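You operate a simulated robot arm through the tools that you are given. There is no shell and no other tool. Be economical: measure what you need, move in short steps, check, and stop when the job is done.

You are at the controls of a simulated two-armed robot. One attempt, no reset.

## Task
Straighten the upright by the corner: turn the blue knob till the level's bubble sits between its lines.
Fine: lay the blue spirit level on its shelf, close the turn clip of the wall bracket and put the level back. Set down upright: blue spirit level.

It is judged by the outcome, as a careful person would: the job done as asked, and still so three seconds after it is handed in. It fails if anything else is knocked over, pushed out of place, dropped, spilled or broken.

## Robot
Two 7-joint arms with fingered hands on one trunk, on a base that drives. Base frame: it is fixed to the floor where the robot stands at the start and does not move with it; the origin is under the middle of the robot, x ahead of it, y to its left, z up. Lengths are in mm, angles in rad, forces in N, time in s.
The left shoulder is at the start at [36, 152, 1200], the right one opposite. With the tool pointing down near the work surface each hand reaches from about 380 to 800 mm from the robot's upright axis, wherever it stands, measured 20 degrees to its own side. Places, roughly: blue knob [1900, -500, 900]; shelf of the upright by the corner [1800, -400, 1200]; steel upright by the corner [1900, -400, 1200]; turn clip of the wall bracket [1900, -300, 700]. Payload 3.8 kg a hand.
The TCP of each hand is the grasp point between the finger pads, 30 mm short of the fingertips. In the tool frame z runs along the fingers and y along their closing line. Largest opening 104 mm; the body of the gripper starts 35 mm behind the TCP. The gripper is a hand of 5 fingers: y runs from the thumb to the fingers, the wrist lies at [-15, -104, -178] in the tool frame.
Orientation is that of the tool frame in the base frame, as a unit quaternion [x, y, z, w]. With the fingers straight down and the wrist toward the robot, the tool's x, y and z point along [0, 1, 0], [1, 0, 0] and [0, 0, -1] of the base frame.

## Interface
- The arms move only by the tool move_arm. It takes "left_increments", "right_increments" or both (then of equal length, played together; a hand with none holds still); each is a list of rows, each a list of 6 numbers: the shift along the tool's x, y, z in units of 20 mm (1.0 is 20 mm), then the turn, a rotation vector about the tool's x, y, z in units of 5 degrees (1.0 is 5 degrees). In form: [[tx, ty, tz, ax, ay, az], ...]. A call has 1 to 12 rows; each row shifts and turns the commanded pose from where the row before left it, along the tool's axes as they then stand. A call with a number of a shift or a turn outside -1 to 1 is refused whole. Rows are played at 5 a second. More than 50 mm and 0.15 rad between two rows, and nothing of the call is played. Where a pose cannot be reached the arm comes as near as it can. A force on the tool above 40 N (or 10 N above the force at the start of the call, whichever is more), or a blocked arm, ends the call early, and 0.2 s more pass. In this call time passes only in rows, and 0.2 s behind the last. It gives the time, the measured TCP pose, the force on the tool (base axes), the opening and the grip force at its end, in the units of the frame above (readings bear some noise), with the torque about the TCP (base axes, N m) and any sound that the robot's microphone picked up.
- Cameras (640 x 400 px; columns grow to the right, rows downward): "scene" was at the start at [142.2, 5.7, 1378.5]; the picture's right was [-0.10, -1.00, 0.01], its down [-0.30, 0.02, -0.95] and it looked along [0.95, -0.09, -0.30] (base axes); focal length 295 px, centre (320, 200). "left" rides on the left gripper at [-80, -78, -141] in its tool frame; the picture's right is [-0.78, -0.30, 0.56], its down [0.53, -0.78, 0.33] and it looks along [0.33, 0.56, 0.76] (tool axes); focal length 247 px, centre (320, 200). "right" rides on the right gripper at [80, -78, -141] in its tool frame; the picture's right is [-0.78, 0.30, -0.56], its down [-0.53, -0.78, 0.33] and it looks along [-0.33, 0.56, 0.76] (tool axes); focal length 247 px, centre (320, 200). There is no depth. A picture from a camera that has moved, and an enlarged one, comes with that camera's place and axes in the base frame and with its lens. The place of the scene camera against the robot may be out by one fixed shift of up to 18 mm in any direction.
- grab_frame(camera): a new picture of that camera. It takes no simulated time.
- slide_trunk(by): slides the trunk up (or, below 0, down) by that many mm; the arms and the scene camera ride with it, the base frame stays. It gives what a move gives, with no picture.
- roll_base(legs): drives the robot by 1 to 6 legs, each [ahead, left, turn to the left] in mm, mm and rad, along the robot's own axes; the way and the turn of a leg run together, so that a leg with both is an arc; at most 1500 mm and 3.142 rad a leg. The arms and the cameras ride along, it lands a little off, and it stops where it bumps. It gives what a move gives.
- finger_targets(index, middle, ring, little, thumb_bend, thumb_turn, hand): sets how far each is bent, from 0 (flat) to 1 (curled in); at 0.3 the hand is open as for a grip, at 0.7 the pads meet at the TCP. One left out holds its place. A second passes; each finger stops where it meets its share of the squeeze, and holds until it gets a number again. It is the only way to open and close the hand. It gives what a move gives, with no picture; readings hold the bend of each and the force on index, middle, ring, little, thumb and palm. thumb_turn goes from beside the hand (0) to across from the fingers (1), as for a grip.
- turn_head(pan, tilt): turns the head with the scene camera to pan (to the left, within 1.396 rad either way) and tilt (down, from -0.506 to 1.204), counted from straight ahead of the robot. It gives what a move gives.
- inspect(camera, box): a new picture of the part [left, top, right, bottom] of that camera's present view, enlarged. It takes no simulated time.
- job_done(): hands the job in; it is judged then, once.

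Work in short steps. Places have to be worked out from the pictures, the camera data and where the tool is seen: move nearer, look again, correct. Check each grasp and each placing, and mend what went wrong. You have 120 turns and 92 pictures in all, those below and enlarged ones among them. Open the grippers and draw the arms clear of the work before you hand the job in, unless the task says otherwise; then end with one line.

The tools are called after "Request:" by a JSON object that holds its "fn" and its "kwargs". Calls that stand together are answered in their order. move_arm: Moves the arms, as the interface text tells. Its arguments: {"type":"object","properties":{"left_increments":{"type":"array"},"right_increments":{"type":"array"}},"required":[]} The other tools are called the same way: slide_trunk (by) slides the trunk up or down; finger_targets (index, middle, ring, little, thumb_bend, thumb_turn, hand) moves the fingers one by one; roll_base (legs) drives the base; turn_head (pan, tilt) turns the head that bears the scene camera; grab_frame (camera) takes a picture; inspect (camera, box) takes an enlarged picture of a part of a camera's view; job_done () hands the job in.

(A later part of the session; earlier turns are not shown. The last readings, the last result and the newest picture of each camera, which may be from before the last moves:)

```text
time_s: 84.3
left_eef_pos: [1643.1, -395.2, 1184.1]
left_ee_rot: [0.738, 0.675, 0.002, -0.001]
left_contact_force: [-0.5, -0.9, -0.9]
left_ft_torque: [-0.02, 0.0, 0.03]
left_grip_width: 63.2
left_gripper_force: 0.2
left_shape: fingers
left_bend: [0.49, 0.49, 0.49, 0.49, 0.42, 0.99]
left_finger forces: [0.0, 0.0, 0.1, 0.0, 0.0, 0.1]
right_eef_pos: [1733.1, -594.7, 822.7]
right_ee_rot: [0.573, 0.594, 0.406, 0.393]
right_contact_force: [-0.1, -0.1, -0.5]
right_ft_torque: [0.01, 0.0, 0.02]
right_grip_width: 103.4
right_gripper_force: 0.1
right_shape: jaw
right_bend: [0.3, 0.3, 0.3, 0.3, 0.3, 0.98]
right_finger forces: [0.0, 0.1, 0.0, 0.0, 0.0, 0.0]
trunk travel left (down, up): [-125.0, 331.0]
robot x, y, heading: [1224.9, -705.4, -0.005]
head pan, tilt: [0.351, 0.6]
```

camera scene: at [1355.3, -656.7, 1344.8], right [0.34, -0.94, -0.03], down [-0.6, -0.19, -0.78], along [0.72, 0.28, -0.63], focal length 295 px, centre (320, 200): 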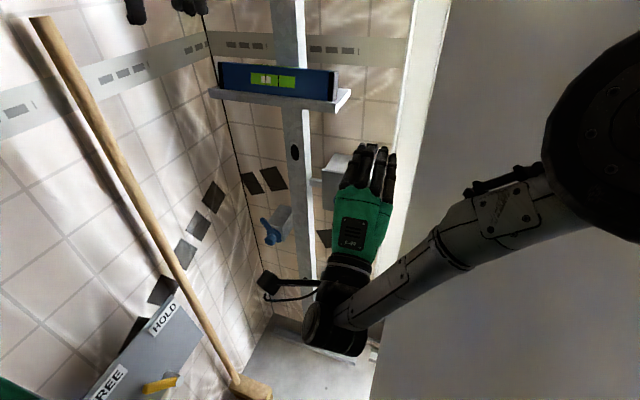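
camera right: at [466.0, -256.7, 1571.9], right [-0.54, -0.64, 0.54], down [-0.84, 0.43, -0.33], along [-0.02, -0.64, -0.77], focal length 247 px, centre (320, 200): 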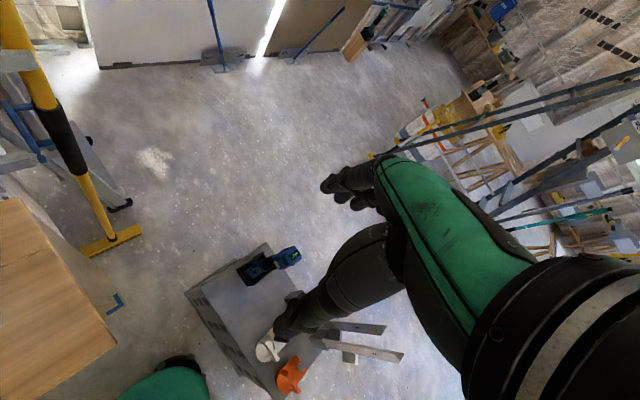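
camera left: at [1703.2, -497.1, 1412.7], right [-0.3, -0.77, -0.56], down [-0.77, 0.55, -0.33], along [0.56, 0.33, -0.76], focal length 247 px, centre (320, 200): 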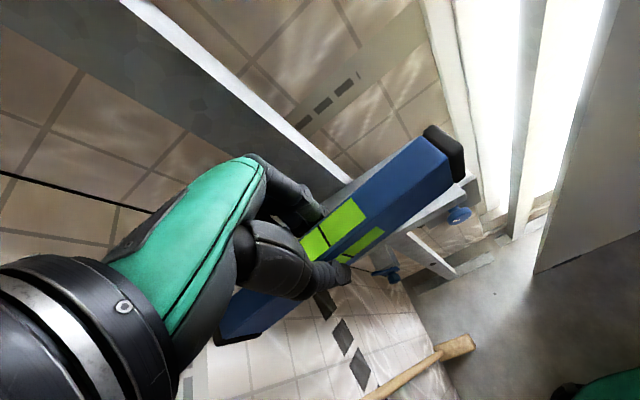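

Now I raise the hand toward the knob height.

Request:
{"fn": "move_arm", "kwargs": {"right_increments": [[0, 1, 0, 0, 0, 0], [0, 1, 0, 0, 0, 0], [0, 1, 0, 0, 0, 0], [0, 1, 0, 0, 0, 0]]}}

```text
time_s: 85.3
left_eef_pos: [1640.6, -396.4, 1182.5]
left_ee_rot: [0.738, 0.675, 0.003, 0.0]
left_contact_force: [-0.4, 0.1, -0.2]
left_ft_torque: [0.01, 0.0, -0.02]
left_grip_width: 63.3
left_gripper_force: 0.0
left_shape: fingers
left_bend: [0.49, 0.49, 0.49, 0.49, 0.42, 0.99]
left_finger forces: [0.0, 0.1, 0.1, 0.1, 0.0, 0.0]
right_eef_pos: [1761.5, -592.0, 897.0]
right_ee_rot: [0.573, 0.594, 0.406, 0.393]
right_contact_force: [0.6, -0.4, -0.4]
right_ft_torque: [0.06, -0.02, 0.0]
right_grip_width: 103.6
right_gripper_force: 0.0
right_shape: jaw
right_bend: [0.3, 0.3, 0.3, 0.3, 0.3, 0.98]
right_finger forces: [0.1, 0.0, 0.1, 0.0, 0.1, 0.0]
trunk travel left (down, up): [-125.0, 331.0]
robot x, y, heading: [1225.4, -702.0, 0.004]
head pan, tilt: [0.351, 0.6]
```

Reachable now. I finish the pitch and move level with the knob's axis, still in front of it.

Request:
{"fn": "move_arm", "kwargs": {"right_increments": [[0.9, 0, 0, -1, 0, 0], [0.9, 0, 0, -1, 0, 0], [0.9, 0, 0, -1, 0, 0], [1, 0, 0, -1, 0, 0], [0, 1, 0, -0.25, 0, 0]]}}

Request:
{"fn": "grab_frame", "kwargs": {"camera": "right"}}

Request:
{"fn": "grab_frame", "kwargs": {"camera": "scene"}}

```text
time_s: 86.5
left_eef_pos: [1640.8, -395.6, 1184.0]
left_ee_rot: [0.738, 0.675, 0.003, 0.0]
left_contact_force: [0.0, 0.4, -0.8]
left_ft_torque: [-0.03, -0.01, -0.01]
left_grip_width: 63.0
left_gripper_force: 0.1
left_shape: fingers
left_bend: [0.49, 0.49, 0.49, 0.49, 0.42, 0.99]
left_finger forces: [0.0, 0.0, 0.0, 0.1, 0.1, 0.0]
right_eef_pos: [1779.2, -590.9, 996.3]
right_ee_rot: [0.489, 0.508, 0.51, 0.492]
right_contact_force: [-0.1, 0.6, -0.9]
right_ft_torque: [0.01, 0.0, 0.01]
right_grip_width: 103.7
right_gripper_force: 0.0
right_shape: jaw
right_bend: [0.3, 0.3, 0.3, 0.3, 0.3, 0.98]
right_finger forces: [0.0, 0.0, 0.1, 0.1, 0.0, 0.0]
right hand out of reach, approached as far as the arm can: row 2, 3, 4
trunk travel left (down, up): [-125.0, 331.0]
robot x, y, heading: [1223.4, -701.9, -0.001]
head pan, tilt: [0.351, 0.6]
```

```text
45 pictures are left
camera right: at [1635.4, -515.3, 917.7], right [-0.53, -0.8, 0.29], down [0.35, -0.52, -0.77], along [0.77, -0.31, 0.56], focal length 247 px, centre (320, 200)
```

right: 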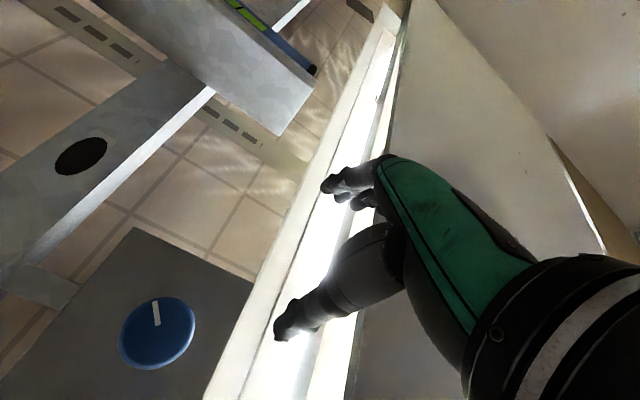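

```text
44 pictures are left
camera scene: at [1436.7, -656.7, 1157.0], right [0.33, -0.94, -0.1], down [-0.74, -0.19, -0.64], along [0.58, 0.28, -0.76], focal length 295 px, centre (320, 200)
```

scene: 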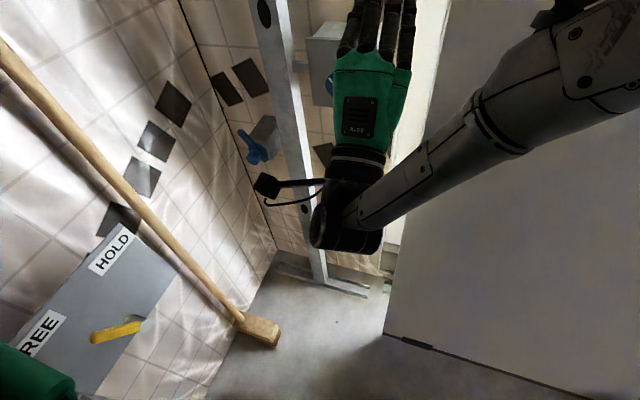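

The right-hand camera puts the knob at ≈[1855,-526,910]. I shift sideways and down in small steps and see what the arm can reach.

Request:
{"fn": "move_arm", "kwargs": {"right_increments": [[0.8, -0.5, 0, 0, 0, 0], [0.8, -0.5, 0, 0, 0, 0], [0.8, -0.5, 0, 0, 0, 0], [0.8, -0.5, 0, 0, 0, 0]]}}

```text
time_s: 87.5
left_eef_pos: [1641.1, -396.4, 1183.2]
left_ee_rot: [0.739, 0.674, 0.003, 0.0]
left_contact_force: [0.6, -0.8, -0.3]
left_ft_torque: [0.0, 0.0, -0.06]
left_grip_width: 63.1
left_gripper_force: 0.1
left_shape: fingers
left_bend: [0.49, 0.49, 0.49, 0.49, 0.42, 0.99]
left_finger forces: [0.0, 0.0, 0.0, 0.0, 0.0, 0.0]
right_eef_pos: [1773.1, -580.7, 998.6]
right_ee_rot: [0.491, 0.509, 0.508, 0.491]
right_contact_force: [-0.3, 0.5, 0.6]
right_ft_torque: [0.01, -0.01, 0.02]
right_grip_width: 103.8
right_gripper_force: 0.1
right_shape: jaw
right_bend: [0.3, 0.3, 0.3, 0.3, 0.3, 0.98]
right_finger forces: [0.1, 0.0, 0.1, 0.0, 0.0, 0.1]
right hand out of reach, approached as far as the arm can: row 1, 2, 3, 4
trunk travel left (down, up): [-125.0, 331.0]
robot x, y, heading: [1225.6, -698.7, 0.003]
head pan, tilt: [0.351, 0.6]
```

The wrist is too low in this roll. I roll the hand so the wrist lies to the right of the knob rather than below it.

Request:
{"fn": "move_arm", "kwargs": {"right_increments": [[0, 0, 0, 0, 0, -1], [0, 0, 0, 0, 0, -1], [0, 0, 0, 0, 0, -1], [0, 0, 0, 0, 0, -1], [0, 0, 0, 0, 0, -1], [0, 0, 0, 0, 0, -1], [0, 0, 0, 0, 0, -1], [0, 0, 0, 0, 0, -1], [0, 0, 0, 0, 0, -1], [0, 0, 0, 0, 0, -1], [0, 0, 0, 0, 0, -1], [0, 0, 0, 0, 0, -1]]}}

```text
time_s: 88.6
left_eef_pos: [1642.4, -396.8, 1182.7]
left_ee_rot: [0.738, 0.675, 0.003, -0.001]
left_contact_force: [0.0, 0.2, 0.5]
left_ft_torque: [0.0, -0.02, 0.01]
left_grip_width: 63.3
left_gripper_force: 0.1
left_shape: fingers
left_bend: [0.49, 0.49, 0.49, 0.49, 0.42, 0.99]
left_finger forces: [0.0, 0.1, 0.0, 0.1, 0.0, 0.0]
right_eef_pos: [1762.3, -606.7, 945.3]
right_ee_rot: [0.436, 0.633, 0.369, 0.523]
right_contact_force: [-0.4, 0.4, 0.4]
right_ft_torque: [0.02, 0.0, 0.03]
right_grip_width: 103.7
right_gripper_force: 0.0
right_shape: jaw
right_bend: [0.3, 0.3, 0.3, 0.3, 0.3, 0.98]
right_finger forces: [0.0, 0.0, 0.0, 0.1, 0.1, 0.1]
right hand out of reach, approached as far as the arm can: row 1, 2, 3, 4, 5
trunk travel left (down, up): [-125.0, 331.0]
robot x, y, heading: [1222.0, -699.5, -0.001]
head pan, tilt: [0.351, 0.6]
stopped in row 5 (right hand): the arm was blocked; the commanded pose is now the measured one
```

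Blocked part way; no force felt on the tool. I look at the arm.

Request:
{"fn": "turn_head", "kwargs": {"pan": -0.1, "tilt": 0.6}}

Request:
{"fn": "grab_frame", "kwargs": {"camera": "scene"}}

```text
time_s: 89.5
left_eef_pos: [1642.4, -398.0, 1183.5]
left_ee_rot: [0.739, 0.674, 0.001, -0.001]
left_contact_force: [0.1, 0.3, 0.3]
left_ft_torque: [0.0, -0.01, -0.01]
left_grip_width: 63.0
left_gripper_force: 0.2
left_shape: fingers
left_bend: [0.49, 0.49, 0.49, 0.49, 0.42, 0.99]
left_finger forces: [0.1, 0.0, 0.0, 0.0, 0.0, 0.1]
right_eef_pos: [1763.7, -606.6, 946.1]
right_ee_rot: [0.436, 0.633, 0.37, 0.522]
right_contact_force: [-0.2, -0.5, 0.5]
right_ft_torque: [0.01, 0.01, 0.03]
right_grip_width: 103.9
right_gripper_force: 0.0
right_shape: jaw
right_bend: [0.3, 0.3, 0.3, 0.3, 0.3, 0.98]
right_finger forces: [0.0, 0.0, 0.0, 0.0, 0.0, 0.0]
trunk travel left (down, up): [-125.0, 331.0]
robot x, y, heading: [1222.2, -704.2, 0.002]
head pan, tilt: [-0.099, 0.6]
```

```text
43 pictures are left
camera scene: at [1439.3, -658.8, 1159.0], right [0.31, -0.95, -0.09], down [-0.73, -0.18, -0.66], along [0.61, 0.27, -0.74], focal length 295 px, centre (320, 200)
```

scene: 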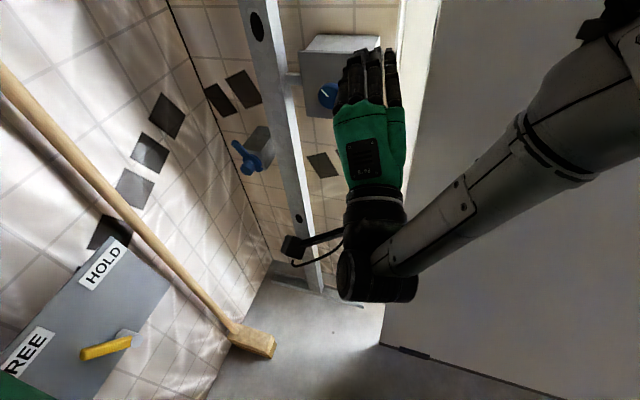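

The right arm is strained reaching across (the torso even twists). The left hand is better placed for the knob; I take the right arm back first.

Request:
{"fn": "move_arm", "kwargs": {"right_increments": [[0, 0, -1, 0, 0, 0], [0, 0, -1, 0, 0, 0], [-1, 0, -1, 0, 0, 0], [-1, 0, -1, 0, 0, 0], [-1, 0, -1, 0, 0, 0], [-1, 0, 0, 0, 0, 0], [-1, 0, 0, 0, 0, 0], [-1, 0, 0, 0, 0, 0], [-1, 0, 0, 0, 0, 0], [-1, 0, 0, 0, 0, 0], [-1, 0, 0, 0, 0, 0], [-1, 0, 0, 0, 0, 0]]}}

Request:
{"fn": "move_arm", "kwargs": {"left_increments": [[-0.5, 0, 0.5, -1, 0, 0], [-0.5, 0, 0.5, -1, 0, 0], [-0.5, 0, 0.5, -1, 0, 0], [-0.5, 0, 0.5, -1, 0, 0], [-0.5, 0, 0, -1, 0, 0], [-0.5, 0, 0, -1, 0, 0], [-0.5, 0, 0, -1, 0, 0], [-0.5, 0, 0, -1, 0, 0], [-0.5, 0, 0, -1, 0, 0], [-0.5, 0, 0, -1, 0, 0], [-0.5, 0, 0, -1, 0, 0], [0, 0, 0, -1, 0, 0]]}}

```text
time_s: 90.4
left_eef_pos: [1642.0, -398.4, 1183.9]
left_ee_rot: [0.738, 0.674, 0.003, -0.002]
left_contact_force: [-0.1, -0.6, 0.1]
left_ft_torque: [-0.04, -0.01, -0.02]
left_grip_width: 63.0
left_gripper_force: 0.2
left_shape: fingers
left_bend: [0.49, 0.49, 0.49, 0.49, 0.42, 0.99]
left_finger forces: [0.0, 0.1, 0.0, 0.1, 0.0, 0.0]
right_eef_pos: [1691.4, -646.6, 908.5]
right_ee_rot: [0.491, 0.663, 0.327, 0.461]
right_contact_force: [-0.1, -0.6, -0.7]
right_ft_torque: [0.01, 0.01, 0.02]
right_grip_width: 103.9
right_gripper_force: 0.0
right_shape: jaw
right_bend: [0.3, 0.3, 0.3, 0.3, 0.3, 0.98]
right_finger forces: [0.0, 0.1, 0.0, 0.0, 0.1, 0.0]
trunk travel left (down, up): [-125.0, 331.0]
robot x, y, heading: [1224.1, -701.9, -0.0]
head pan, tilt: [-0.099, 0.6]
stopped in row 4 (right hand): the arm was blocked; the commanded pose is now the measured one
```

```text
time_s: 93.0
left_eef_pos: [1693.8, -506.3, 1217.3]
left_ee_rot: [0.641, 0.58, 0.342, 0.367]
left_contact_force: [0.0, -0.5, 0.5]
left_ft_torque: [0.01, -0.01, -0.01]
left_grip_width: 63.3
left_gripper_force: 0.0
left_shape: fingers
left_bend: [0.49, 0.49, 0.49, 0.49, 0.42, 0.99]
left_finger forces: [0.1, 0.0, 0.1, 0.1, 0.0, 0.1]
left hand out of reach, approached as far as the arm can: row 7, 8, 9, 10, 11, 12
right_eef_pos: [1691.6, -653.3, 909.5]
right_ee_rot: [0.493, 0.661, 0.33, 0.459]
right_contact_force: [0.1, -0.5, 0.5]
right_ft_torque: [-0.02, -0.01, -0.05]
right_grip_width: 103.9
right_gripper_force: 0.0
right_shape: jaw
right_bend: [0.3, 0.3, 0.3, 0.3, 0.3, 0.98]
right_finger forces: [0.1, 0.0, 0.1, 0.0, 0.0, 0.0]
trunk travel left (down, up): [-125.0, 331.0]
robot x, y, heading: [1224.1, -702.1, -0.003]
head pan, tilt: [-0.099, 0.6]
```

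Both arms are cramped because I stand too close for forward-pointing hands. I back off ~140 mm and slightly right.

Request:
{"fn": "roll_base", "kwargs": {"legs": [[-140, -40, 0]]}}

Request:
{"fn": "move_arm", "kwargs": {"left_increments": [[0, 0, 0.5, -1, 0, 0], [0, 0, 0.5, -1, 0, 0], [0, 0, 0.5, -1, 0, 0], [0, 0, 0.5, -1, 0, 0], [0, 0, 0.5, -1, 0, 0]]}}

```text
time_s: 94.4
left_eef_pos: [1554.2, -536.8, 1214.8]
left_ee_rot: [0.64, 0.583, 0.339, 0.368]
left_contact_force: [0.0, -0.4, 0.3]
left_ft_torque: [0.0, 0.03, 0.03]
left_grip_width: 63.2
left_gripper_force: 0.1
left_shape: fingers
left_bend: [0.49, 0.49, 0.49, 0.49, 0.42, 0.99]
left_finger forces: [0.0, 0.1, 0.1, 0.1, 0.0, 0.0]
right_eef_pos: [1550.5, -685.3, 908.6]
right_ee_rot: [0.492, 0.663, 0.326, 0.46]
right_contact_force: [-0.8, -0.1, -0.1]
right_ft_torque: [0.01, 0.01, 0.02]
right_grip_width: 104.1
right_gripper_force: 0.1
right_shape: jaw
right_bend: [0.3, 0.3, 0.3, 0.3, 0.3, 0.98]
right_finger forces: [0.1, 0.0, 0.1, 0.1, 0.1, 0.1]
trunk travel left (down, up): [-125.0, 331.0]
robot x, y, heading: [1084.2, -740.7, 0.001]
head pan, tilt: [-0.099, 0.6]
```

```text
time_s: 95.6
left_eef_pos: [1612.2, -537.8, 1205.0]
left_ee_rot: [0.545, 0.496, 0.456, 0.498]
left_contact_force: [1.4, 0.3, 0.3]
left_ft_torque: [-0.04, 0.02, -0.01]
left_grip_width: 63.4
left_gripper_force: 0.1
left_shape: fingers
left_bend: [0.49, 0.49, 0.49, 0.49, 0.42, 0.99]
left_finger forces: [0.0, 0.0, 0.1, 0.0, 0.0, 0.1]
left hand out of reach, approached as far as the arm can: row 1, 2
right_eef_pos: [1554.0, -685.4, 907.7]
right_ee_rot: [0.494, 0.662, 0.327, 0.458]
right_contact_force: [0.1, -0.1, -0.2]
right_ft_torque: [-0.01, -0.02, -0.03]
right_grip_width: 103.9
right_gripper_force: 0.1
right_shape: jaw
right_bend: [0.3, 0.3, 0.3, 0.3, 0.3, 0.98]
right_finger forces: [0.0, 0.0, 0.1, 0.1, 0.0, 0.0]
trunk travel left (down, up): [-125.0, 331.0]
robot x, y, heading: [1088.8, -743.4, 0.003]
head pan, tilt: [-0.099, 0.6]
```

Left hand is nearly level. I roll it so its wrist goes to the left, and lower toward knob height.

Request:
{"fn": "move_arm", "kwargs": {"left_increments": [[0, 0, 0.3, -1, 0, 0], [0, -1, 0, 0, 0, 1], [0, -1, 0, 0, 0, 1], [0, -1, 0, 0, 0, 1], [0, -1, 0, 0, 0, 1], [0, -1, 0, 0, 0, 1], [0, -1, 0, 0, 0, 1], [0, -1, 0, 0, 0, 1], [0, -1, 0, 0, 0, 1], [0, -1, 0, 0, 0, 1], [0, -1, 0, 0, 0, 1], [0, -1, 0, 0, 0, 1]]}}

```text
time_s: 98.2
left_eef_pos: [1625.4, -449.5, 1013.2]
left_ee_rot: [0.683, 0.18, 0.665, 0.241]
left_contact_force: [-0.6, -0.1, 0.1]
left_ft_torque: [0.0, -0.04, 0.01]
left_grip_width: 63.4
left_gripper_force: 0.0
left_shape: fingers
left_bend: [0.49, 0.49, 0.49, 0.49, 0.42, 0.99]
left_finger forces: [0.0, 0.1, 0.0, 0.1, 0.0, 0.0]
right_eef_pos: [1553.2, -687.3, 908.9]
right_ee_rot: [0.495, 0.662, 0.327, 0.458]
right_contact_force: [0.8, -0.1, 0.6]
right_ft_torque: [0.01, 0.03, 0.0]
right_grip_width: 103.6
right_gripper_force: 0.0
right_shape: jaw
right_bend: [0.3, 0.3, 0.3, 0.3, 0.3, 0.98]
right_finger forces: [0.0, 0.0, 0.1, 0.0, 0.0, 0.0]
trunk travel left (down, up): [-125.0, 331.0]
robot x, y, heading: [1085.4, -742.3, -0.002]
head pan, tilt: [-0.099, 0.6]
```

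Reachable. I align the yaw and move to just in front of the knob, then look with the left camera.

Request:
{"fn": "move_arm", "kwargs": {"left_increments": [[-1, 0, 1, 0.85, 0.6, 0], [-1, 0, 1, 0, 0, 0], [-1, 0, 1, 0, 0, 0], [-1, -0.2, 1, 0, 0, 0], [-1, -0.2, 1, 0, 0, 0], [-1, 0, 1, 0, 0, 0]]}}

Request:
{"fn": "finger_targets", "kwargs": {"hand": "left", "index": 0.4, "middle": 0.4, "ring": 0.4, "little": 0.4, "thumb_bend": 0.4}}

Request:
{"fn": "grab_frame", "kwargs": {"camera": "left"}}

Request:
{"fn": "turn_head", "kwargs": {"pan": 0.25, "tilt": 0.2}}

Request:
{"fn": "grab_frame", "kwargs": {"camera": "scene"}}

```text
time_s: 99.6
left_eef_pos: [1745.5, -511.7, 909.5]
left_ee_rot: [0.674, 0.211, 0.676, 0.21]
left_contact_force: [-0.4, -0.1, -0.1]
left_ft_torque: [0.03, 0.01, 0.02]
left_grip_width: 63.2
left_gripper_force: 0.2
left_shape: fingers
left_bend: [0.49, 0.49, 0.49, 0.49, 0.42, 0.99]
left_finger forces: [0.1, 0.0, 0.0, 0.0, 0.0, 0.1]
right_eef_pos: [1553.3, -686.9, 908.1]
right_ee_rot: [0.496, 0.662, 0.325, 0.458]
right_contact_force: [0.0, 0.2, -0.2]
right_ft_torque: [0.02, 0.03, -0.01]
right_grip_width: 104.1
right_gripper_force: 0.0
right_shape: jaw
right_bend: [0.3, 0.3, 0.3, 0.3, 0.3, 0.98]
right_finger forces: [0.0, 0.0, 0.0, 0.0, 0.0, 0.0]
trunk travel left (down, up): [-125.0, 331.0]
robot x, y, heading: [1086.1, -748.4, -0.0]
head pan, tilt: [-0.099, 0.6]
```

```text
time_s: 100.6
left_eef_pos: [1744.1, -512.2, 910.9]
left_ee_rot: [0.674, 0.211, 0.676, 0.21]
left_contact_force: [-0.4, -0.6, -0.2]
left_ft_torque: [-0.02, 0.0, 0.01]
left_grip_width: 77.5
left_gripper_force: 0.1
left_shape: fingers
left_bend: [0.4, 0.4, 0.4, 0.4, 0.4, 0.99]
left_finger forces: [0.0, 0.1, 0.1, 0.0, 0.1, 0.0]
right_eef_pos: [1551.8, -686.7, 908.3]
right_ee_rot: [0.495, 0.662, 0.327, 0.458]
right_contact_force: [0.0, 0.2, -0.1]
right_ft_torque: [0.0, -0.01, -0.01]
right_grip_width: 103.8
right_gripper_force: 0.1
right_shape: jaw
right_bend: [0.3, 0.3, 0.3, 0.3, 0.3, 0.98]
right_finger forces: [0.1, 0.1, 0.1, 0.1, 0.0, 0.0]
trunk travel left (down, up): [-125.0, 331.0]
robot x, y, heading: [1083.0, -741.4, 0.001]
head pan, tilt: [-0.099, 0.6]
```

```text
42 pictures are left
camera left: at [1604.6, -494.5, 799.9], right [0.56, -0.2, -0.81], down [0.33, 0.94, 0.0], along [0.76, -0.27, 0.59], focal length 247 px, centre (320, 200)
```

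left: 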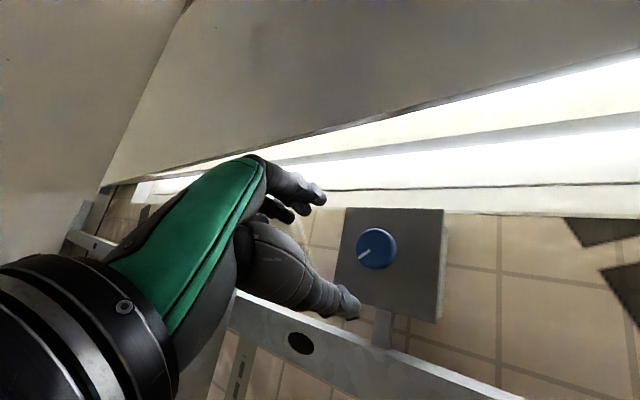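

```text
time_s: 101.4
left_eef_pos: [1744.0, -512.3, 910.0]
left_ee_rot: [0.674, 0.212, 0.675, 0.211]
left_contact_force: [0.1, 0.3, -0.1]
left_ft_torque: [-0.01, 0.01, 0.02]
left_grip_width: 77.4
left_gripper_force: 0.0
left_shape: fingers
left_bend: [0.4, 0.4, 0.4, 0.4, 0.4, 0.99]
left_finger forces: [0.0, 0.1, 0.0, 0.1, 0.0, 0.1]
right_eef_pos: [1551.3, -685.7, 908.9]
right_ee_rot: [0.49, 0.664, 0.327, 0.46]
right_contact_force: [0.6, 0.0, 0.4]
right_ft_torque: [-0.01, 0.02, -0.03]
right_grip_width: 104.4
right_gripper_force: 0.1
right_shape: jaw
right_bend: [0.3, 0.3, 0.3, 0.3, 0.3, 0.98]
right_finger forces: [0.0, 0.1, 0.1, 0.0, 0.0, 0.0]
trunk travel left (down, up): [-125.0, 331.0]
robot x, y, heading: [1083.7, -741.4, 0.0]
head pan, tilt: [0.25, 0.201]
```

```text
41 pictures are left
camera scene: at [1314.9, -704.3, 1189.9], right [0.24, -0.97, -0.07], down [-0.46, -0.05, -0.89], along [0.85, 0.24, -0.46], focal length 295 px, centre (320, 200)
```

scene: 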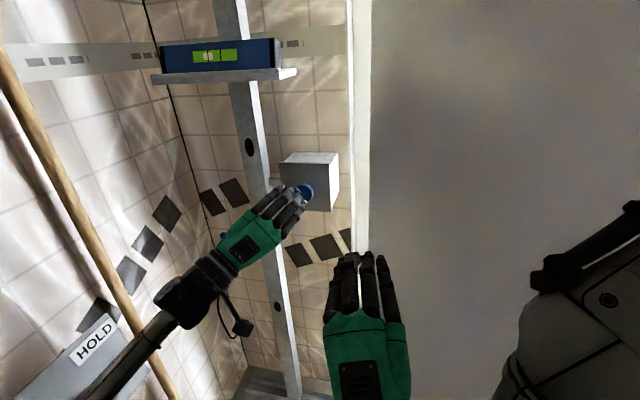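

Knob triangulates to ≈[1863,-529,910] with its axis along x. I centre on it and advance until the fingertips are just short of it.

Request:
{"fn": "move_arm", "kwargs": {"left_increments": [[-0.48, 0.7, 1, 0, 0, 0], [0, 0, 1, 0, 0, 0], [0, 0, 1, 0, 0, 0], [0, 0, 0.9, 0, 0, 0]]}}

Request:
{"fn": "inspect", "kwargs": {"camera": "left", "box": [240, 130, 480, 330]}}

Request:
{"fn": "inspect", "kwargs": {"camera": "scene", "box": [150, 20, 350, 240]}}

```text
time_s: 102.4
left_eef_pos: [1822.8, -530.6, 910.6]
left_ee_rot: [0.675, 0.211, 0.675, 0.211]
left_contact_force: [-0.2, -0.2, 0.1]
left_ft_torque: [-0.02, -0.01, -0.03]
left_grip_width: 77.3
left_gripper_force: 0.0
left_shape: fingers
left_bend: [0.4, 0.4, 0.4, 0.4, 0.4, 0.99]
left_finger forces: [0.0, 0.0, 0.1, 0.0, 0.0, 0.1]
right_eef_pos: [1551.6, -685.7, 908.2]
right_ee_rot: [0.491, 0.664, 0.327, 0.459]
right_contact_force: [-0.8, -0.8, -0.3]
right_ft_torque: [-0.01, -0.01, -0.02]
right_grip_width: 103.8
right_gripper_force: 0.0
right_shape: jaw
right_bend: [0.3, 0.3, 0.3, 0.3, 0.3, 0.98]
right_finger forces: [0.1, 0.1, 0.0, 0.0, 0.0, 0.1]
trunk travel left (down, up): [-125.0, 331.0]
robot x, y, heading: [1086.4, -743.0, 0.002]
head pan, tilt: [0.25, 0.201]
```

```text
2.00 times, centred on (360, 230) of left
camera zoom: at [1682.5, -512.2, 800.4], right [0.56, -0.2, -0.81], down [0.33, 0.94, 0.0], along [0.76, -0.27, 0.59], focal length 494 px, centre (240, 140)
```

zoom: 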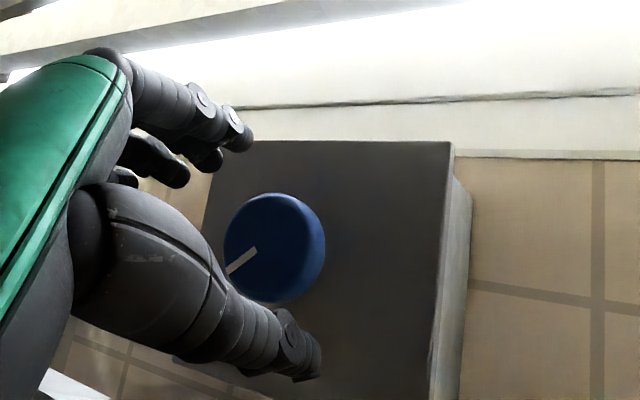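

```text
1.82 times, centred on (250, 130) of scene
camera zoom: at [1315.2, -704.2, 1190.0], right [0.24, -0.97, -0.07], down [-0.46, -0.05, -0.89], along [0.85, 0.24, -0.46], focal length 537 px, centre (447, 327)
```

zoom: 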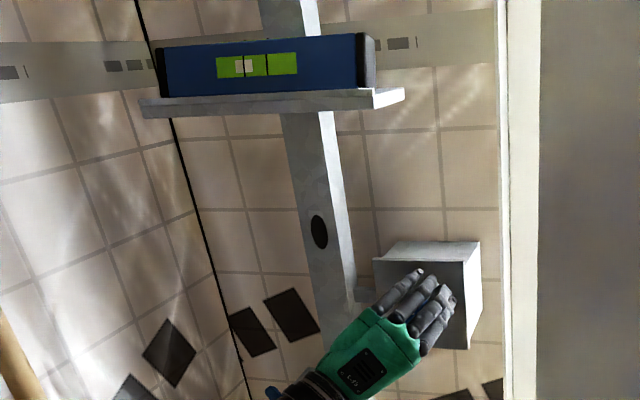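

Well centred. I advance the last ~25 mm so the fingertips straddle the knob.

Request:
{"fn": "move_arm", "kwargs": {"left_increments": [[0, 0, 0.5, 0, 0, 0], [0, 0, 0.5, 0, 0, 0], [0, 0, 0.25, 0, 0, 0]]}}

Request:
{"fn": "inspect", "kwargs": {"camera": "left", "box": [240, 130, 480, 330]}}

```text
time_s: 103.2
left_eef_pos: [1847.6, -530.0, 911.8]
left_ee_rot: [0.674, 0.21, 0.676, 0.211]
left_contact_force: [-0.4, -0.6, 0.5]
left_ft_torque: [-0.03, -0.02, -0.01]
left_grip_width: 77.3
left_gripper_force: 0.1
left_shape: fingers
left_bend: [0.4, 0.4, 0.4, 0.4, 0.4, 0.99]
left_finger forces: [0.0, 0.3, 0.0, 0.0, 0.0, 0.0]
right_eef_pos: [1551.4, -685.5, 908.8]
right_ee_rot: [0.491, 0.664, 0.328, 0.459]
right_contact_force: [-0.7, 1.2, 0.4]
right_ft_torque: [-0.01, 0.0, 0.0]
right_grip_width: 103.9
right_gripper_force: 0.1
right_shape: jaw
right_bend: [0.3, 0.3, 0.3, 0.3, 0.3, 0.98]
right_finger forces: [0.0, 0.1, 0.0, 0.0, 0.0, 0.0]
trunk travel left (down, up): [-125.0, 331.0]
robot x, y, heading: [1086.6, -743.5, -0.001]
head pan, tilt: [0.25, 0.201]
```

```text
2.00 times, centred on (360, 230) of left
camera zoom: at [1706.9, -511.9, 801.1], right [0.56, -0.2, -0.8], down [0.33, 0.94, 0.0], along [0.76, -0.27, 0.59], focal length 494 px, centre (240, 140)
```

zoom: 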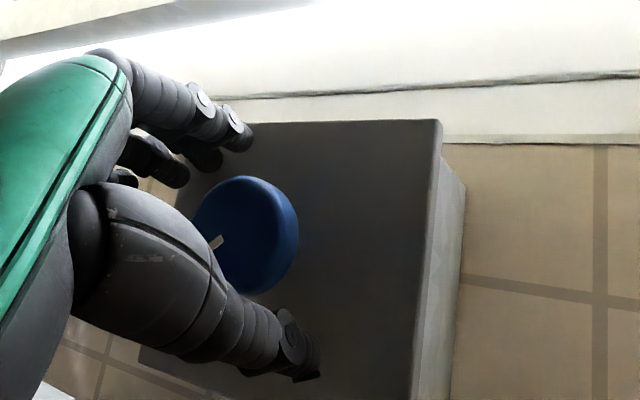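

I close gently on the knob.

Request:
{"fn": "finger_targets", "kwargs": {"hand": "left", "index": 0.63, "middle": 0.63, "ring": 0.55, "little": 0.4, "thumb_bend": 0.63}}

Request:
{"fn": "inspect", "kwargs": {"camera": "left", "box": [240, 130, 480, 330]}}

```text
time_s: 104.2
left_eef_pos: [1848.3, -528.6, 910.7]
left_ee_rot: [0.674, 0.213, 0.676, 0.211]
left_contact_force: [-1.8, 4.2, -2.9]
left_ft_torque: [-0.02, 0.07, 0.02]
left_grip_width: 33.7
left_gripper_force: 5.8
left_shape: fingers
left_bend: [0.59, 0.63, 0.55, 0.4, 0.57, 1.0]
left_finger forces: [3.2, 0.0, 0.0, 0.0, 8.2, 0.0]
right_eef_pos: [1551.6, -683.8, 907.9]
right_ee_rot: [0.49, 0.664, 0.329, 0.459]
right_contact_force: [-0.6, 1.0, -0.4]
right_ft_torque: [0.0, 0.0, -0.02]
right_grip_width: 103.9
right_gripper_force: 0.0
right_shape: jaw
right_bend: [0.3, 0.3, 0.3, 0.3, 0.3, 0.98]
right_finger forces: [0.1, 0.0, 0.0, 0.0, 0.0, 0.0]
trunk travel left (down, up): [-125.0, 331.0]
robot x, y, heading: [1085.4, -743.4, 0.001]
head pan, tilt: [0.25, 0.201]
```

```text
2.00 times, centred on (360, 230) of left
camera zoom: at [1707.0, -510.8, 800.2], right [0.56, -0.2, -0.81], down [0.33, 0.94, 0.0], along [0.76, -0.26, 0.59], focal length 494 px, centre (240, 140)
```

zoom: 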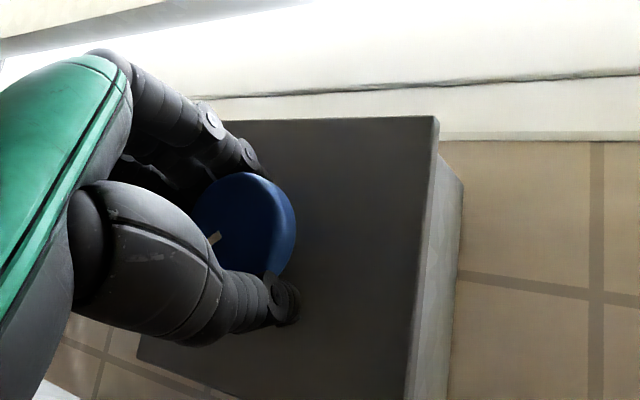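

Index and thumb hold the knob (8 N). I try a 15° turn and see what pointer and bubble do.

Request:
{"fn": "move_arm", "kwargs": {"left_increments": [[0, 0, 0, 0, 0, 0.75], [0, 0, 0, 0, 0, 0.75], [0, 0, 0, 0, 0, 0.75], [0, 0, 0, 0, 0, 0.75]]}}

Request:
{"fn": "inspect", "kwargs": {"camera": "scene", "box": [150, 20, 300, 110]}}

Request:
{"fn": "inspect", "kwargs": {"camera": "left", "box": [240, 130, 480, 330]}}

```text
time_s: 105.2
left_eef_pos: [1847.7, -529.5, 909.6]
left_ee_rot: [0.696, 0.122, 0.697, 0.121]
left_contact_force: [-3.1, 4.8, -3.7]
left_ft_torque: [-0.05, 0.07, 0.1]
left_grip_width: 33.6
left_gripper_force: 5.8
left_shape: fingers
left_bend: [0.6, 0.63, 0.55, 0.4, 0.57, 1.0]
left_finger forces: [3.8, 0.0, 0.1, 0.0, 8.4, 0.0]
right_eef_pos: [1551.3, -684.6, 908.3]
right_ee_rot: [0.491, 0.663, 0.327, 0.46]
right_contact_force: [-0.1, 0.9, 0.4]
right_ft_torque: [-0.03, 0.01, -0.03]
right_grip_width: 103.8
right_gripper_force: 0.1
right_shape: jaw
right_bend: [0.3, 0.3, 0.3, 0.3, 0.3, 0.98]
right_finger forces: [0.0, 0.1, 0.0, 0.0, 0.0, 0.0]
trunk travel left (down, up): [-125.0, 331.0]
robot x, y, heading: [1086.4, -741.9, 0.001]
head pan, tilt: [0.25, 0.201]
```

```text
4.27 times, centred on (225, 65) of scene
camera zoom: at [1314.9, -703.3, 1190.0], right [0.24, -0.97, -0.07], down [-0.46, -0.05, -0.89], along [0.85, 0.24, -0.46], focal length 1259 px, centre (725, 776)
```

zoom: 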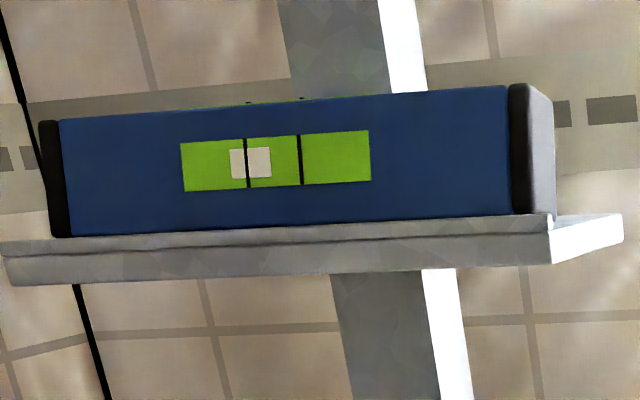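

```text
2.00 times, centred on (360, 230) of left
camera zoom: at [1707.1, -483.3, 809.0], right [0.56, 0.02, -0.83], down [0.33, 0.91, 0.24], along [0.76, -0.41, 0.5], focal length 494 px, centre (240, 140)
```

zoom: 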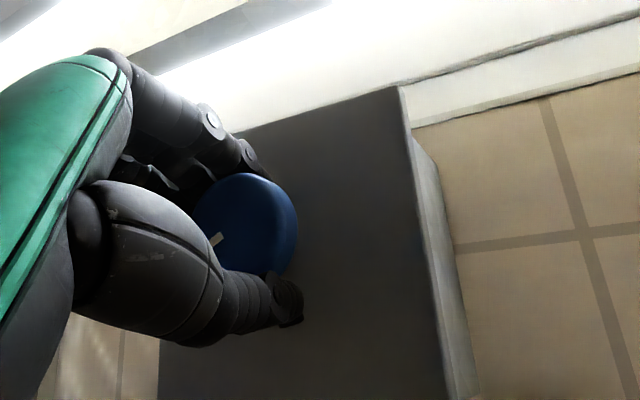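

The knob turns with the hand and the bubble moved slightly right (offset ≈ -0.48 → -0.42 of the line gap). Right direction; I turn another 40°.

Request:
{"fn": "move_arm", "kwargs": {"left_increments": [[0, 0, 0, 0, 0, 1], [0, 0, 0, 0, 0, 1], [0, 0, 0, 0, 0, 1], [0, 0, 0, 0, 0, 1], [0, 0, 0, 0, 0, 1], [0, 0, 0, 0, 0, 1], [0, 0, 0, 0, 0, 1], [0, 0, 0, 0, 0, 1]]}}

Request:
{"fn": "inspect", "kwargs": {"camera": "scene", "box": [150, 20, 300, 110]}}

```text
time_s: 107.0
left_eef_pos: [1848.3, -529.9, 910.7]
left_ee_rot: [0.696, -0.125, 0.696, -0.125]
left_contact_force: [-1.4, 3.7, -3.6]
left_ft_torque: [-0.04, 0.04, 0.04]
left_grip_width: 33.2
left_gripper_force: 6.0
left_shape: fingers
left_bend: [0.59, 0.63, 0.55, 0.4, 0.57, 1.0]
left_finger forces: [6.0, 0.1, 0.0, 0.1, 6.8, 0.1]
right_eef_pos: [1552.1, -685.2, 907.1]
right_ee_rot: [0.491, 0.663, 0.327, 0.46]
right_contact_force: [0.2, 0.7, -0.3]
right_ft_torque: [-0.03, -0.02, 0.03]
right_grip_width: 104.0
right_gripper_force: 0.1
right_shape: jaw
right_bend: [0.3, 0.3, 0.3, 0.3, 0.3, 0.98]
right_finger forces: [0.1, 0.1, 0.0, 0.0, 0.0, 0.0]
trunk travel left (down, up): [-125.0, 331.0]
robot x, y, heading: [1085.2, -740.0, 0.002]
head pan, tilt: [0.25, 0.201]
```

```text
4.27 times, centred on (225, 65) of scene
camera zoom: at [1315.0, -703.5, 1190.0], right [0.24, -0.97, -0.07], down [-0.46, -0.05, -0.89], along [0.85, 0.24, -0.46], focal length 1259 px, centre (725, 776)
```

zoom: 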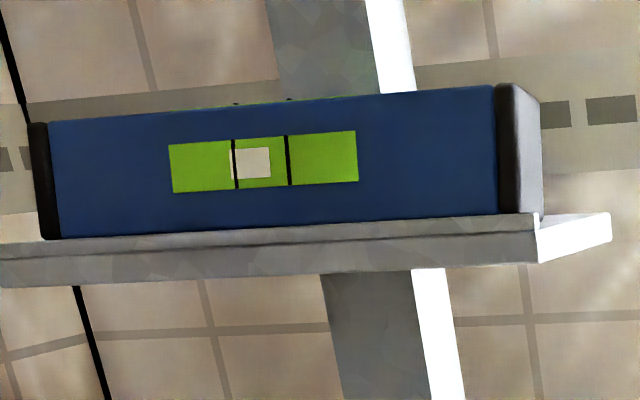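

Offset now ≈ -0.22; 40° gave 0.2. Another ~43° should centre it.

Request:
{"fn": "move_arm", "kwargs": {"left_increments": [[0, 0, 0, 0, 0, 1], [0, 0, 0, 0, 0, 1], [0, 0, 0, 0, 0, 1], [0, 0, 0, 0, 0, 1], [0, 0, 0, 0, 0, 1], [0, 0, 0, 0, 0, 1], [0, 0, 0, 0, 0, 1], [0, 0, 0, 0, 0, 1], [0, 0, 0, 0, 0, 0.5]]}}

Request:
{"fn": "inspect", "kwargs": {"camera": "scene", "box": [150, 20, 300, 110]}}

```text
time_s: 109.0
left_eef_pos: [1848.1, -529.1, 911.2]
left_ee_rot: [0.611, -0.347, 0.617, -0.354]
left_contact_force: [-5.7, 2.5, -2.6]
left_ft_torque: [-0.08, 0.26, -0.04]
left_grip_width: 33.3
left_gripper_force: 9.8
left_shape: fingers
left_bend: [0.57, 0.63, 0.55, 0.4, 0.58, 0.99]
left_finger forces: [14.2, 0.1, 0.0, 0.0, 5.8, 0.0]
left hand out of reach, approached as far as the arm can: row 7
right_eef_pos: [1550.8, -685.2, 907.9]
right_ee_rot: [0.491, 0.663, 0.328, 0.46]
right_contact_force: [0.7, 0.6, 0.1]
right_ft_torque: [0.03, -0.01, 0.0]
right_grip_width: 104.0
right_gripper_force: 0.2
right_shape: jaw
right_bend: [0.3, 0.3, 0.3, 0.3, 0.3, 0.98]
right_finger forces: [0.0, 0.0, 0.1, 0.1, 0.0, 0.1]
trunk travel left (down, up): [-125.0, 331.0]
robot x, y, heading: [1087.8, -741.5, -0.002]
head pan, tilt: [0.25, 0.201]
```

```text
4.27 times, centred on (225, 65) of scene
camera zoom: at [1314.3, -703.7, 1190.2], right [0.24, -0.97, -0.07], down [-0.46, -0.05, -0.89], along [0.85, 0.24, -0.46], focal length 1259 px, centre (725, 776)
```

zoom: 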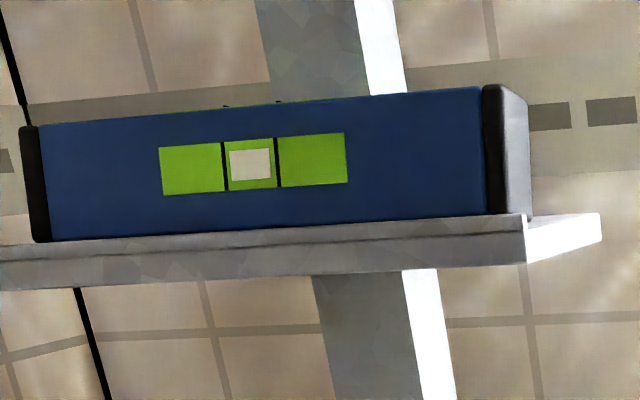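

Bubble is centred between the lines. I release the knob and back straight out.

Request:
{"fn": "finger_targets", "kwargs": {"hand": "left", "index": 0.4, "middle": 0.4, "ring": 0.4, "thumb_bend": 0.4}}

Request:
{"fn": "move_arm", "kwargs": {"left_increments": [[0, 0, -0.5, 0, 0, 0], [0, 0, -1, 0, 0, 0], [0, 0, -1, 0, 0, 0], [0, 0, -1, 0, 0, 0], [0, 0, -1, 0, 0, 0], [0, 0, -1, 0, 0, 0]]}}

Request:
{"fn": "inspect", "kwargs": {"camera": "scene", "box": [120, 20, 340, 240]}}

Request:
{"fn": "grab_frame", "kwargs": {"camera": "left"}}

```text
time_s: 110.0
left_eef_pos: [1847.3, -530.4, 912.3]
left_ee_rot: [0.611, -0.347, 0.617, -0.354]
left_contact_force: [-4.4, -0.1, 0.9]
left_ft_torque: [-0.05, 0.09, -0.12]
left_grip_width: 77.4
left_gripper_force: 1.9
left_shape: fingers
left_bend: [0.4, 0.4, 0.4, 0.4, 0.4, 0.99]
left_finger forces: [0.1, 3.9, 0.0, 0.0, 0.0, 0.1]
right_eef_pos: [1551.8, -684.7, 908.6]
right_ee_rot: [0.491, 0.663, 0.329, 0.46]
right_contact_force: [0.1, -0.3, 0.2]
right_ft_torque: [0.01, 0.05, -0.03]
right_grip_width: 104.2
right_gripper_force: 0.0
right_shape: jaw
right_bend: [0.3, 0.3, 0.3, 0.3, 0.3, 0.98]
right_finger forces: [0.0, 0.0, 0.1, 0.0, 0.0, 0.0]
trunk travel left (down, up): [-125.0, 331.0]
robot x, y, heading: [1082.4, -744.8, -0.001]
head pan, tilt: [0.25, 0.201]
```

```text
time_s: 111.4
left_eef_pos: [1737.9, -530.7, 910.8]
left_ee_rot: [0.61, -0.348, 0.618, -0.354]
left_contact_force: [0.6, 0.6, 0.7]
left_ft_torque: [-0.01, -0.01, -0.04]
left_grip_width: 77.6
left_gripper_force: 0.0
left_shape: fingers
left_bend: [0.4, 0.4, 0.4, 0.4, 0.4, 0.99]
left_finger forces: [0.1, 0.0, 0.0, 0.0, 0.1, 0.0]
right_eef_pos: [1550.6, -684.9, 909.5]
right_ee_rot: [0.491, 0.663, 0.327, 0.46]
right_contact_force: [-0.1, 0.1, -0.2]
right_ft_torque: [0.01, -0.02, 0.0]
right_grip_width: 104.1
right_gripper_force: 0.0
right_shape: jaw
right_bend: [0.3, 0.3, 0.3, 0.3, 0.3, 0.98]
right_finger forces: [0.1, 0.0, 0.0, 0.1, 0.1, 0.0]
trunk travel left (down, up): [-125.0, 331.0]
robot x, y, heading: [1088.9, -741.5, 0.002]
head pan, tilt: [0.25, 0.201]
```

```text
1.82 times, centred on (230, 130) of scene
camera zoom: at [1314.3, -703.8, 1190.2], right [0.24, -0.97, -0.07], down [-0.46, -0.05, -0.89], along [0.85, 0.24, -0.46], focal length 537 px, centre (484, 327)
```

zoom: 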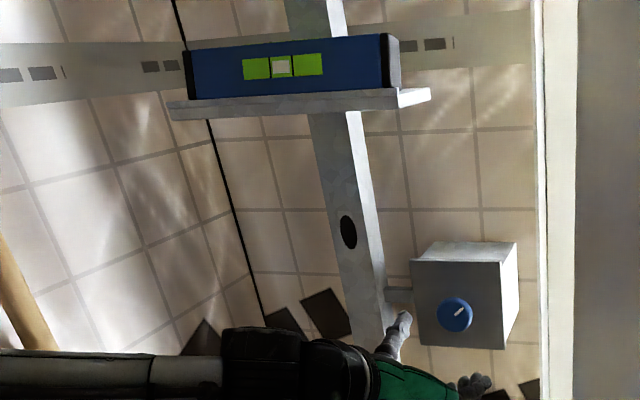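

```text
31 pictures are left
camera left: at [1596.0, -422.7, 935.3], right [0.56, 0.82, -0.13], down [0.32, -0.07, 0.94], along [0.77, -0.57, -0.3], focal length 247 px, centre (320, 200)
```

left: 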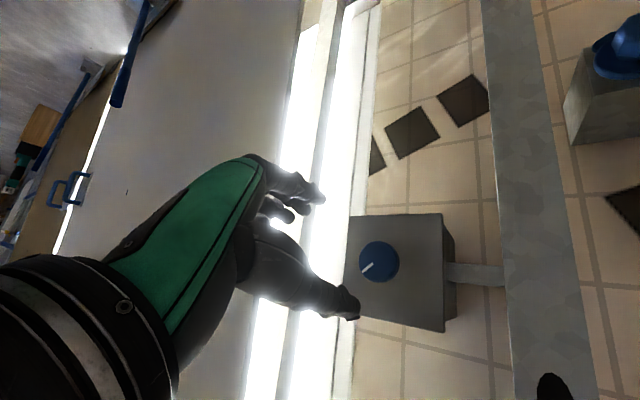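

Bubble stays centred after release. Next the clip: I move the right hand out of the way, then yaw the left hand to look at the clip.

Request:
{"fn": "move_arm", "kwargs": {"right_increments": [[-1, 0, 0, 1, 0, 0], [-1, 0, 0, 1, 0, 0], [-1, 0, 0, 1, 0, 0], [-1, 0, 0, 1, 0, 0], [-1, 0, 0, 1, 0, 0], [-1, 0, 0, 1, 0, 0], [-1, 0, 0, 1, 0, 0], [-1, 0, 0, 1, 0, 0]]}}

Request:
{"fn": "move_arm", "kwargs": {"left_increments": [[0, 0, -0.5, 0.5, -0.86, 0], [0, 0, -0.5, 0.5, -0.86, 0], [0, 0, 0, 0.5, -0.86, 0], [0, 0, 0, 0.5, -0.86, 0], [0, 0, 0, 0.5, -0.86, 0], [0, 0, 0, 0.5, -0.86, 0]]}}

Request:
{"fn": "grab_frame", "kwargs": {"camera": "left"}}

```text
time_s: 113.2
left_eef_pos: [1737.7, -530.8, 911.2]
left_ee_rot: [0.611, -0.348, 0.617, -0.354]
left_contact_force: [-0.1, 0.1, -0.3]
left_ft_torque: [-0.03, -0.02, 0.0]
left_grip_width: 77.4
left_gripper_force: 0.1
left_shape: fingers
left_bend: [0.4, 0.4, 0.4, 0.4, 0.4, 0.99]
left_finger forces: [0.1, 0.0, 0.0, 0.1, 0.0, 0.0]
right_eef_pos: [1568.2, -836.1, 953.9]
right_ee_rot: [0.619, 0.736, 0.08, 0.263]
right_contact_force: [-0.7, -0.2, -0.1]
right_ft_torque: [0.03, -0.01, 0.0]
right_grip_width: 104.0
right_gripper_force: 0.1
right_shape: jaw
right_bend: [0.3, 0.3, 0.3, 0.3, 0.3, 0.98]
right_finger forces: [0.0, 0.0, 0.1, 0.0, 0.1, 0.0]
right hand out of reach, approached as far as the arm can: row 6
trunk travel left (down, up): [-125.0, 331.0]
robot x, y, heading: [1084.7, -741.7, -0.002]
head pan, tilt: [0.25, 0.201]
```

```text
time_s: 114.6
left_eef_pos: [1717.2, -532.1, 909.5]
left_ee_rot: [0.682, -0.177, 0.505, -0.499]
left_contact_force: [-0.3, 0.4, 0.3]
left_ft_torque: [-0.01, 0.01, -0.01]
left_grip_width: 77.4
left_gripper_force: 0.0
left_shape: fingers
left_bend: [0.4, 0.4, 0.4, 0.4, 0.4, 0.99]
left_finger forces: [0.0, 0.0, 0.0, 0.0, 0.0, 0.0]
right_eef_pos: [1568.8, -835.4, 954.2]
right_ee_rot: [0.619, 0.736, 0.081, 0.264]
right_contact_force: [0.2, 0.3, -0.3]
right_ft_torque: [0.01, 0.01, 0.01]
right_grip_width: 104.0
right_gripper_force: 0.0
right_shape: jaw
right_bend: [0.3, 0.3, 0.3, 0.3, 0.3, 0.98]
right_finger forces: [0.1, 0.1, 0.0, 0.0, 0.1, 0.1]
trunk travel left (down, up): [-125.0, 331.0]
robot x, y, heading: [1085.2, -741.8, 0.002]
head pan, tilt: [0.25, 0.201]
```

```text
30 pictures are left
camera left: at [1541.9, -508.6, 934.3], right [0.07, 0.99, -0.14], down [0.31, 0.11, 0.94], along [0.95, -0.11, -0.3], focal length 247 px, centre (320, 200)
```

left: 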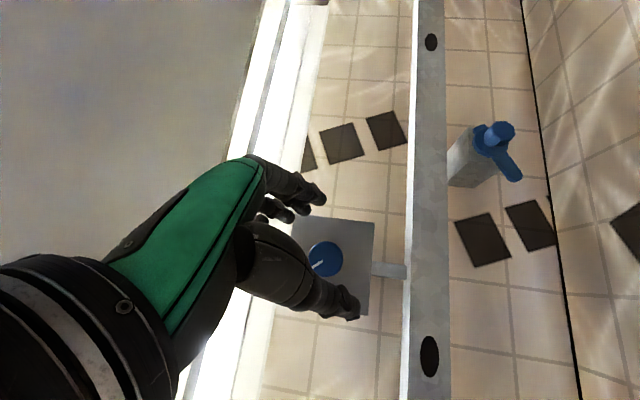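

This view is upside down (image down = up). I zoom on the clip.

Request:
{"fn": "inspect", "kwargs": {"camera": "left", "box": [400, 80, 560, 220]}}

```text
2.86 times, centred on (480, 150) of left
camera zoom: at [1541.9, -508.6, 934.3], right [0.07, 0.99, -0.14], down [0.31, 0.11, 0.94], along [0.95, -0.11, -0.3], focal length 706 px, centre (-137, 343)
```

zoom: 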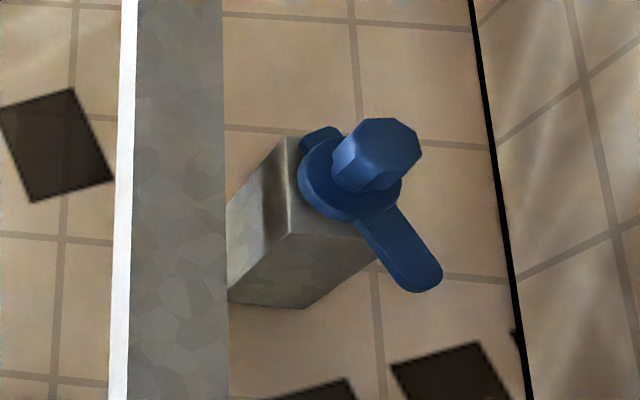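

The clip is a hex knob with a tongue pointing up-left; closing means turning it ~127° clockwise so the tongue swings onto the upright. The wall broom limits my wrist on the left, so I'll use low-wrist rolls and regrasp. First I unroll the left hand.

Request:
{"fn": "move_arm", "kwargs": {"left_increments": [[0, 0, 0, -0.5, 0.86, 0], [0, 0, 0, -0.5, 0.86, 0], [0, 0, 0, -0.5, 0.86, 0], [0, 0, 0, -0.5, 0.86, 0], [0, 0, 0, -0.5, 0.86, 0], [0, 0, 0, -0.5, 0.86, 0], [0, 0, 0, 0, 0, -1], [0, 0, 0, 0, 0, -1], [0, 0, 0, 0, 0, -1], [0, 0, 0, 0, 0, -1], [0, 0, 0, 0, 0, -1], [0, 0, 0, 0, 0, -1]]}}

Request:
{"fn": "move_arm", "kwargs": {"left_increments": [[0, 0, 0, 0, 0, -1], [0, 0, 0, 0, 0, -1], [0, 0, 0, 0, 0, -1], [0, 0, 0, 0, 0, -1], [0, 0, 0, 0, 0, -1], [0, 0, 0, 0, 0, -1], [0, 0, 0, 0, 0, -1], [0, 0, 0, 0, 0, -1], [0, 0, 0, 0, 0, -1], [0, 0, 0, 0, 0, -1], [0, 0, 0, 0, 0, -1], [0, 0, 0, 0, 0, -1]]}}

Request:
{"fn": "slide_trunk", "kwargs": {"by": -110}}

Request:
{"fn": "move_arm", "kwargs": {"left_increments": [[0, 0, 0, 0, 0, -1], [0, 0, 0, 0, 0, -1], [0, 0, 0, 0, 0, -1], [0, 0, 0, 0, 0, -1], [0, 0, 0, 0, 0, -1], [0, 0, 0, 0, 0, -1], [0, 0, 0, 0, 0, -1], [0, 0, 0, 0, 0, -1], [0, 0, 0, 0, 0, -1], [0, 0, 0, 0, 0, -1], [0, 0, 0, 0, 0, -1], [0, 0, 0, 0, 0, -1]]}}

```text
time_s: 117.2
left_eef_pos: [1717.7, -530.7, 910.5]
left_ee_rot: [0.681, -0.177, 0.687, -0.182]
left_contact_force: [0.4, 0.1, -0.1]
left_ft_torque: [0.02, -0.01, 0.01]
left_grip_width: 77.5
left_gripper_force: 0.0
left_shape: fingers
left_bend: [0.4, 0.4, 0.4, 0.4, 0.4, 0.99]
left_finger forces: [0.0, 0.1, 0.1, 0.1, 0.0, 0.0]
right_eef_pos: [1568.5, -834.5, 953.4]
right_ee_rot: [0.619, 0.735, 0.082, 0.264]
right_contact_force: [0.2, -0.1, -0.6]
right_ft_torque: [-0.03, -0.01, -0.01]
right_grip_width: 103.8
right_gripper_force: 0.0
right_shape: jaw
right_bend: [0.3, 0.3, 0.3, 0.3, 0.3, 0.98]
right_finger forces: [0.0, 0.0, 0.0, 0.1, 0.1, 0.0]
trunk travel left (down, up): [-125.0, 331.0]
robot x, y, heading: [1083.4, -740.2, 0.001]
head pan, tilt: [0.25, 0.201]
```

```text
time_s: 119.8
left_eef_pos: [1717.7, -530.3, 911.1]
left_ee_rot: [0.678, 0.186, 0.686, 0.187]
left_contact_force: [-0.4, -0.9, -0.1]
left_ft_torque: [0.02, -0.04, 0.0]
left_grip_width: 77.4
left_gripper_force: 0.1
left_shape: fingers
left_bend: [0.4, 0.4, 0.4, 0.4, 0.4, 0.99]
left_finger forces: [0.0, 0.0, 0.0, 0.0, 0.1, 0.0]
right_eef_pos: [1570.0, -836.1, 954.0]
right_ee_rot: [0.619, 0.735, 0.081, 0.264]
right_contact_force: [0.9, -0.3, 0.0]
right_ft_torque: [0.02, 0.01, 0.0]
right_grip_width: 104.0
right_gripper_force: 0.1
right_shape: jaw
right_bend: [0.3, 0.3, 0.3, 0.3, 0.3, 0.98]
right_finger forces: [0.0, 0.1, 0.0, 0.0, 0.0, 0.0]
trunk travel left (down, up): [-125.0, 331.0]
robot x, y, heading: [1087.9, -740.7, 0.001]
head pan, tilt: [0.25, 0.201]
```

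```text
time_s: 121.2
left_eef_pos: [1716.5, -532.4, 800.9]
left_ee_rot: [0.677, 0.186, 0.687, 0.185]
left_contact_force: [0.0, -0.1, 0.6]
left_ft_torque: [0.0, 0.03, 0.0]
left_grip_width: 77.6
left_gripper_force: 0.1
left_shape: fingers
left_bend: [0.4, 0.4, 0.4, 0.4, 0.4, 0.99]
left_finger forces: [0.0, 0.1, 0.0, 0.0, 0.0, 0.1]
right_eef_pos: [1596.8, -834.3, 738.2]
right_ee_rot: [0.625, 0.757, 0.018, 0.189]
right_contact_force: [0.3, -0.2, 0.4]
right_ft_torque: [-0.03, -0.01, 0.0]
right_grip_width: 104.0
right_gripper_force: 0.0
right_shape: jaw
right_bend: [0.3, 0.3, 0.3, 0.3, 0.3, 0.98]
right_finger forces: [0.0, 0.0, 0.1, 0.0, 0.0, 0.0]
trunk travel left (down, up): [-15.0, 441.0]
robot x, y, heading: [1086.6, -743.1, -0.001]
head pan, tilt: [0.25, 0.201]
```

```text
time_s: 123.8
left_eef_pos: [1717.8, -532.0, 799.5]
left_ee_rot: [0.494, 0.5, 0.501, 0.505]
left_contact_force: [-0.8, 0.0, 0.1]
left_ft_torque: [0.03, 0.0, 0.02]
left_grip_width: 77.4
left_gripper_force: 0.1
left_shape: fingers
left_bend: [0.4, 0.4, 0.4, 0.4, 0.4, 0.99]
left_finger forces: [0.1, 0.1, 0.0, 0.1, 0.1, 0.0]
right_eef_pos: [1598.6, -834.8, 737.6]
right_ee_rot: [0.624, 0.758, 0.018, 0.189]
right_contact_force: [0.1, 0.9, -0.8]
right_ft_torque: [-0.01, -0.03, -0.03]
right_grip_width: 104.1
right_gripper_force: 0.1
right_shape: jaw
right_bend: [0.3, 0.3, 0.3, 0.3, 0.3, 0.98]
right_finger forces: [0.0, 0.0, 0.0, 0.1, 0.0, 0.1]
trunk travel left (down, up): [-15.0, 441.0]
robot x, y, heading: [1086.3, -742.3, -0.006]
head pan, tilt: [0.25, 0.201]
```

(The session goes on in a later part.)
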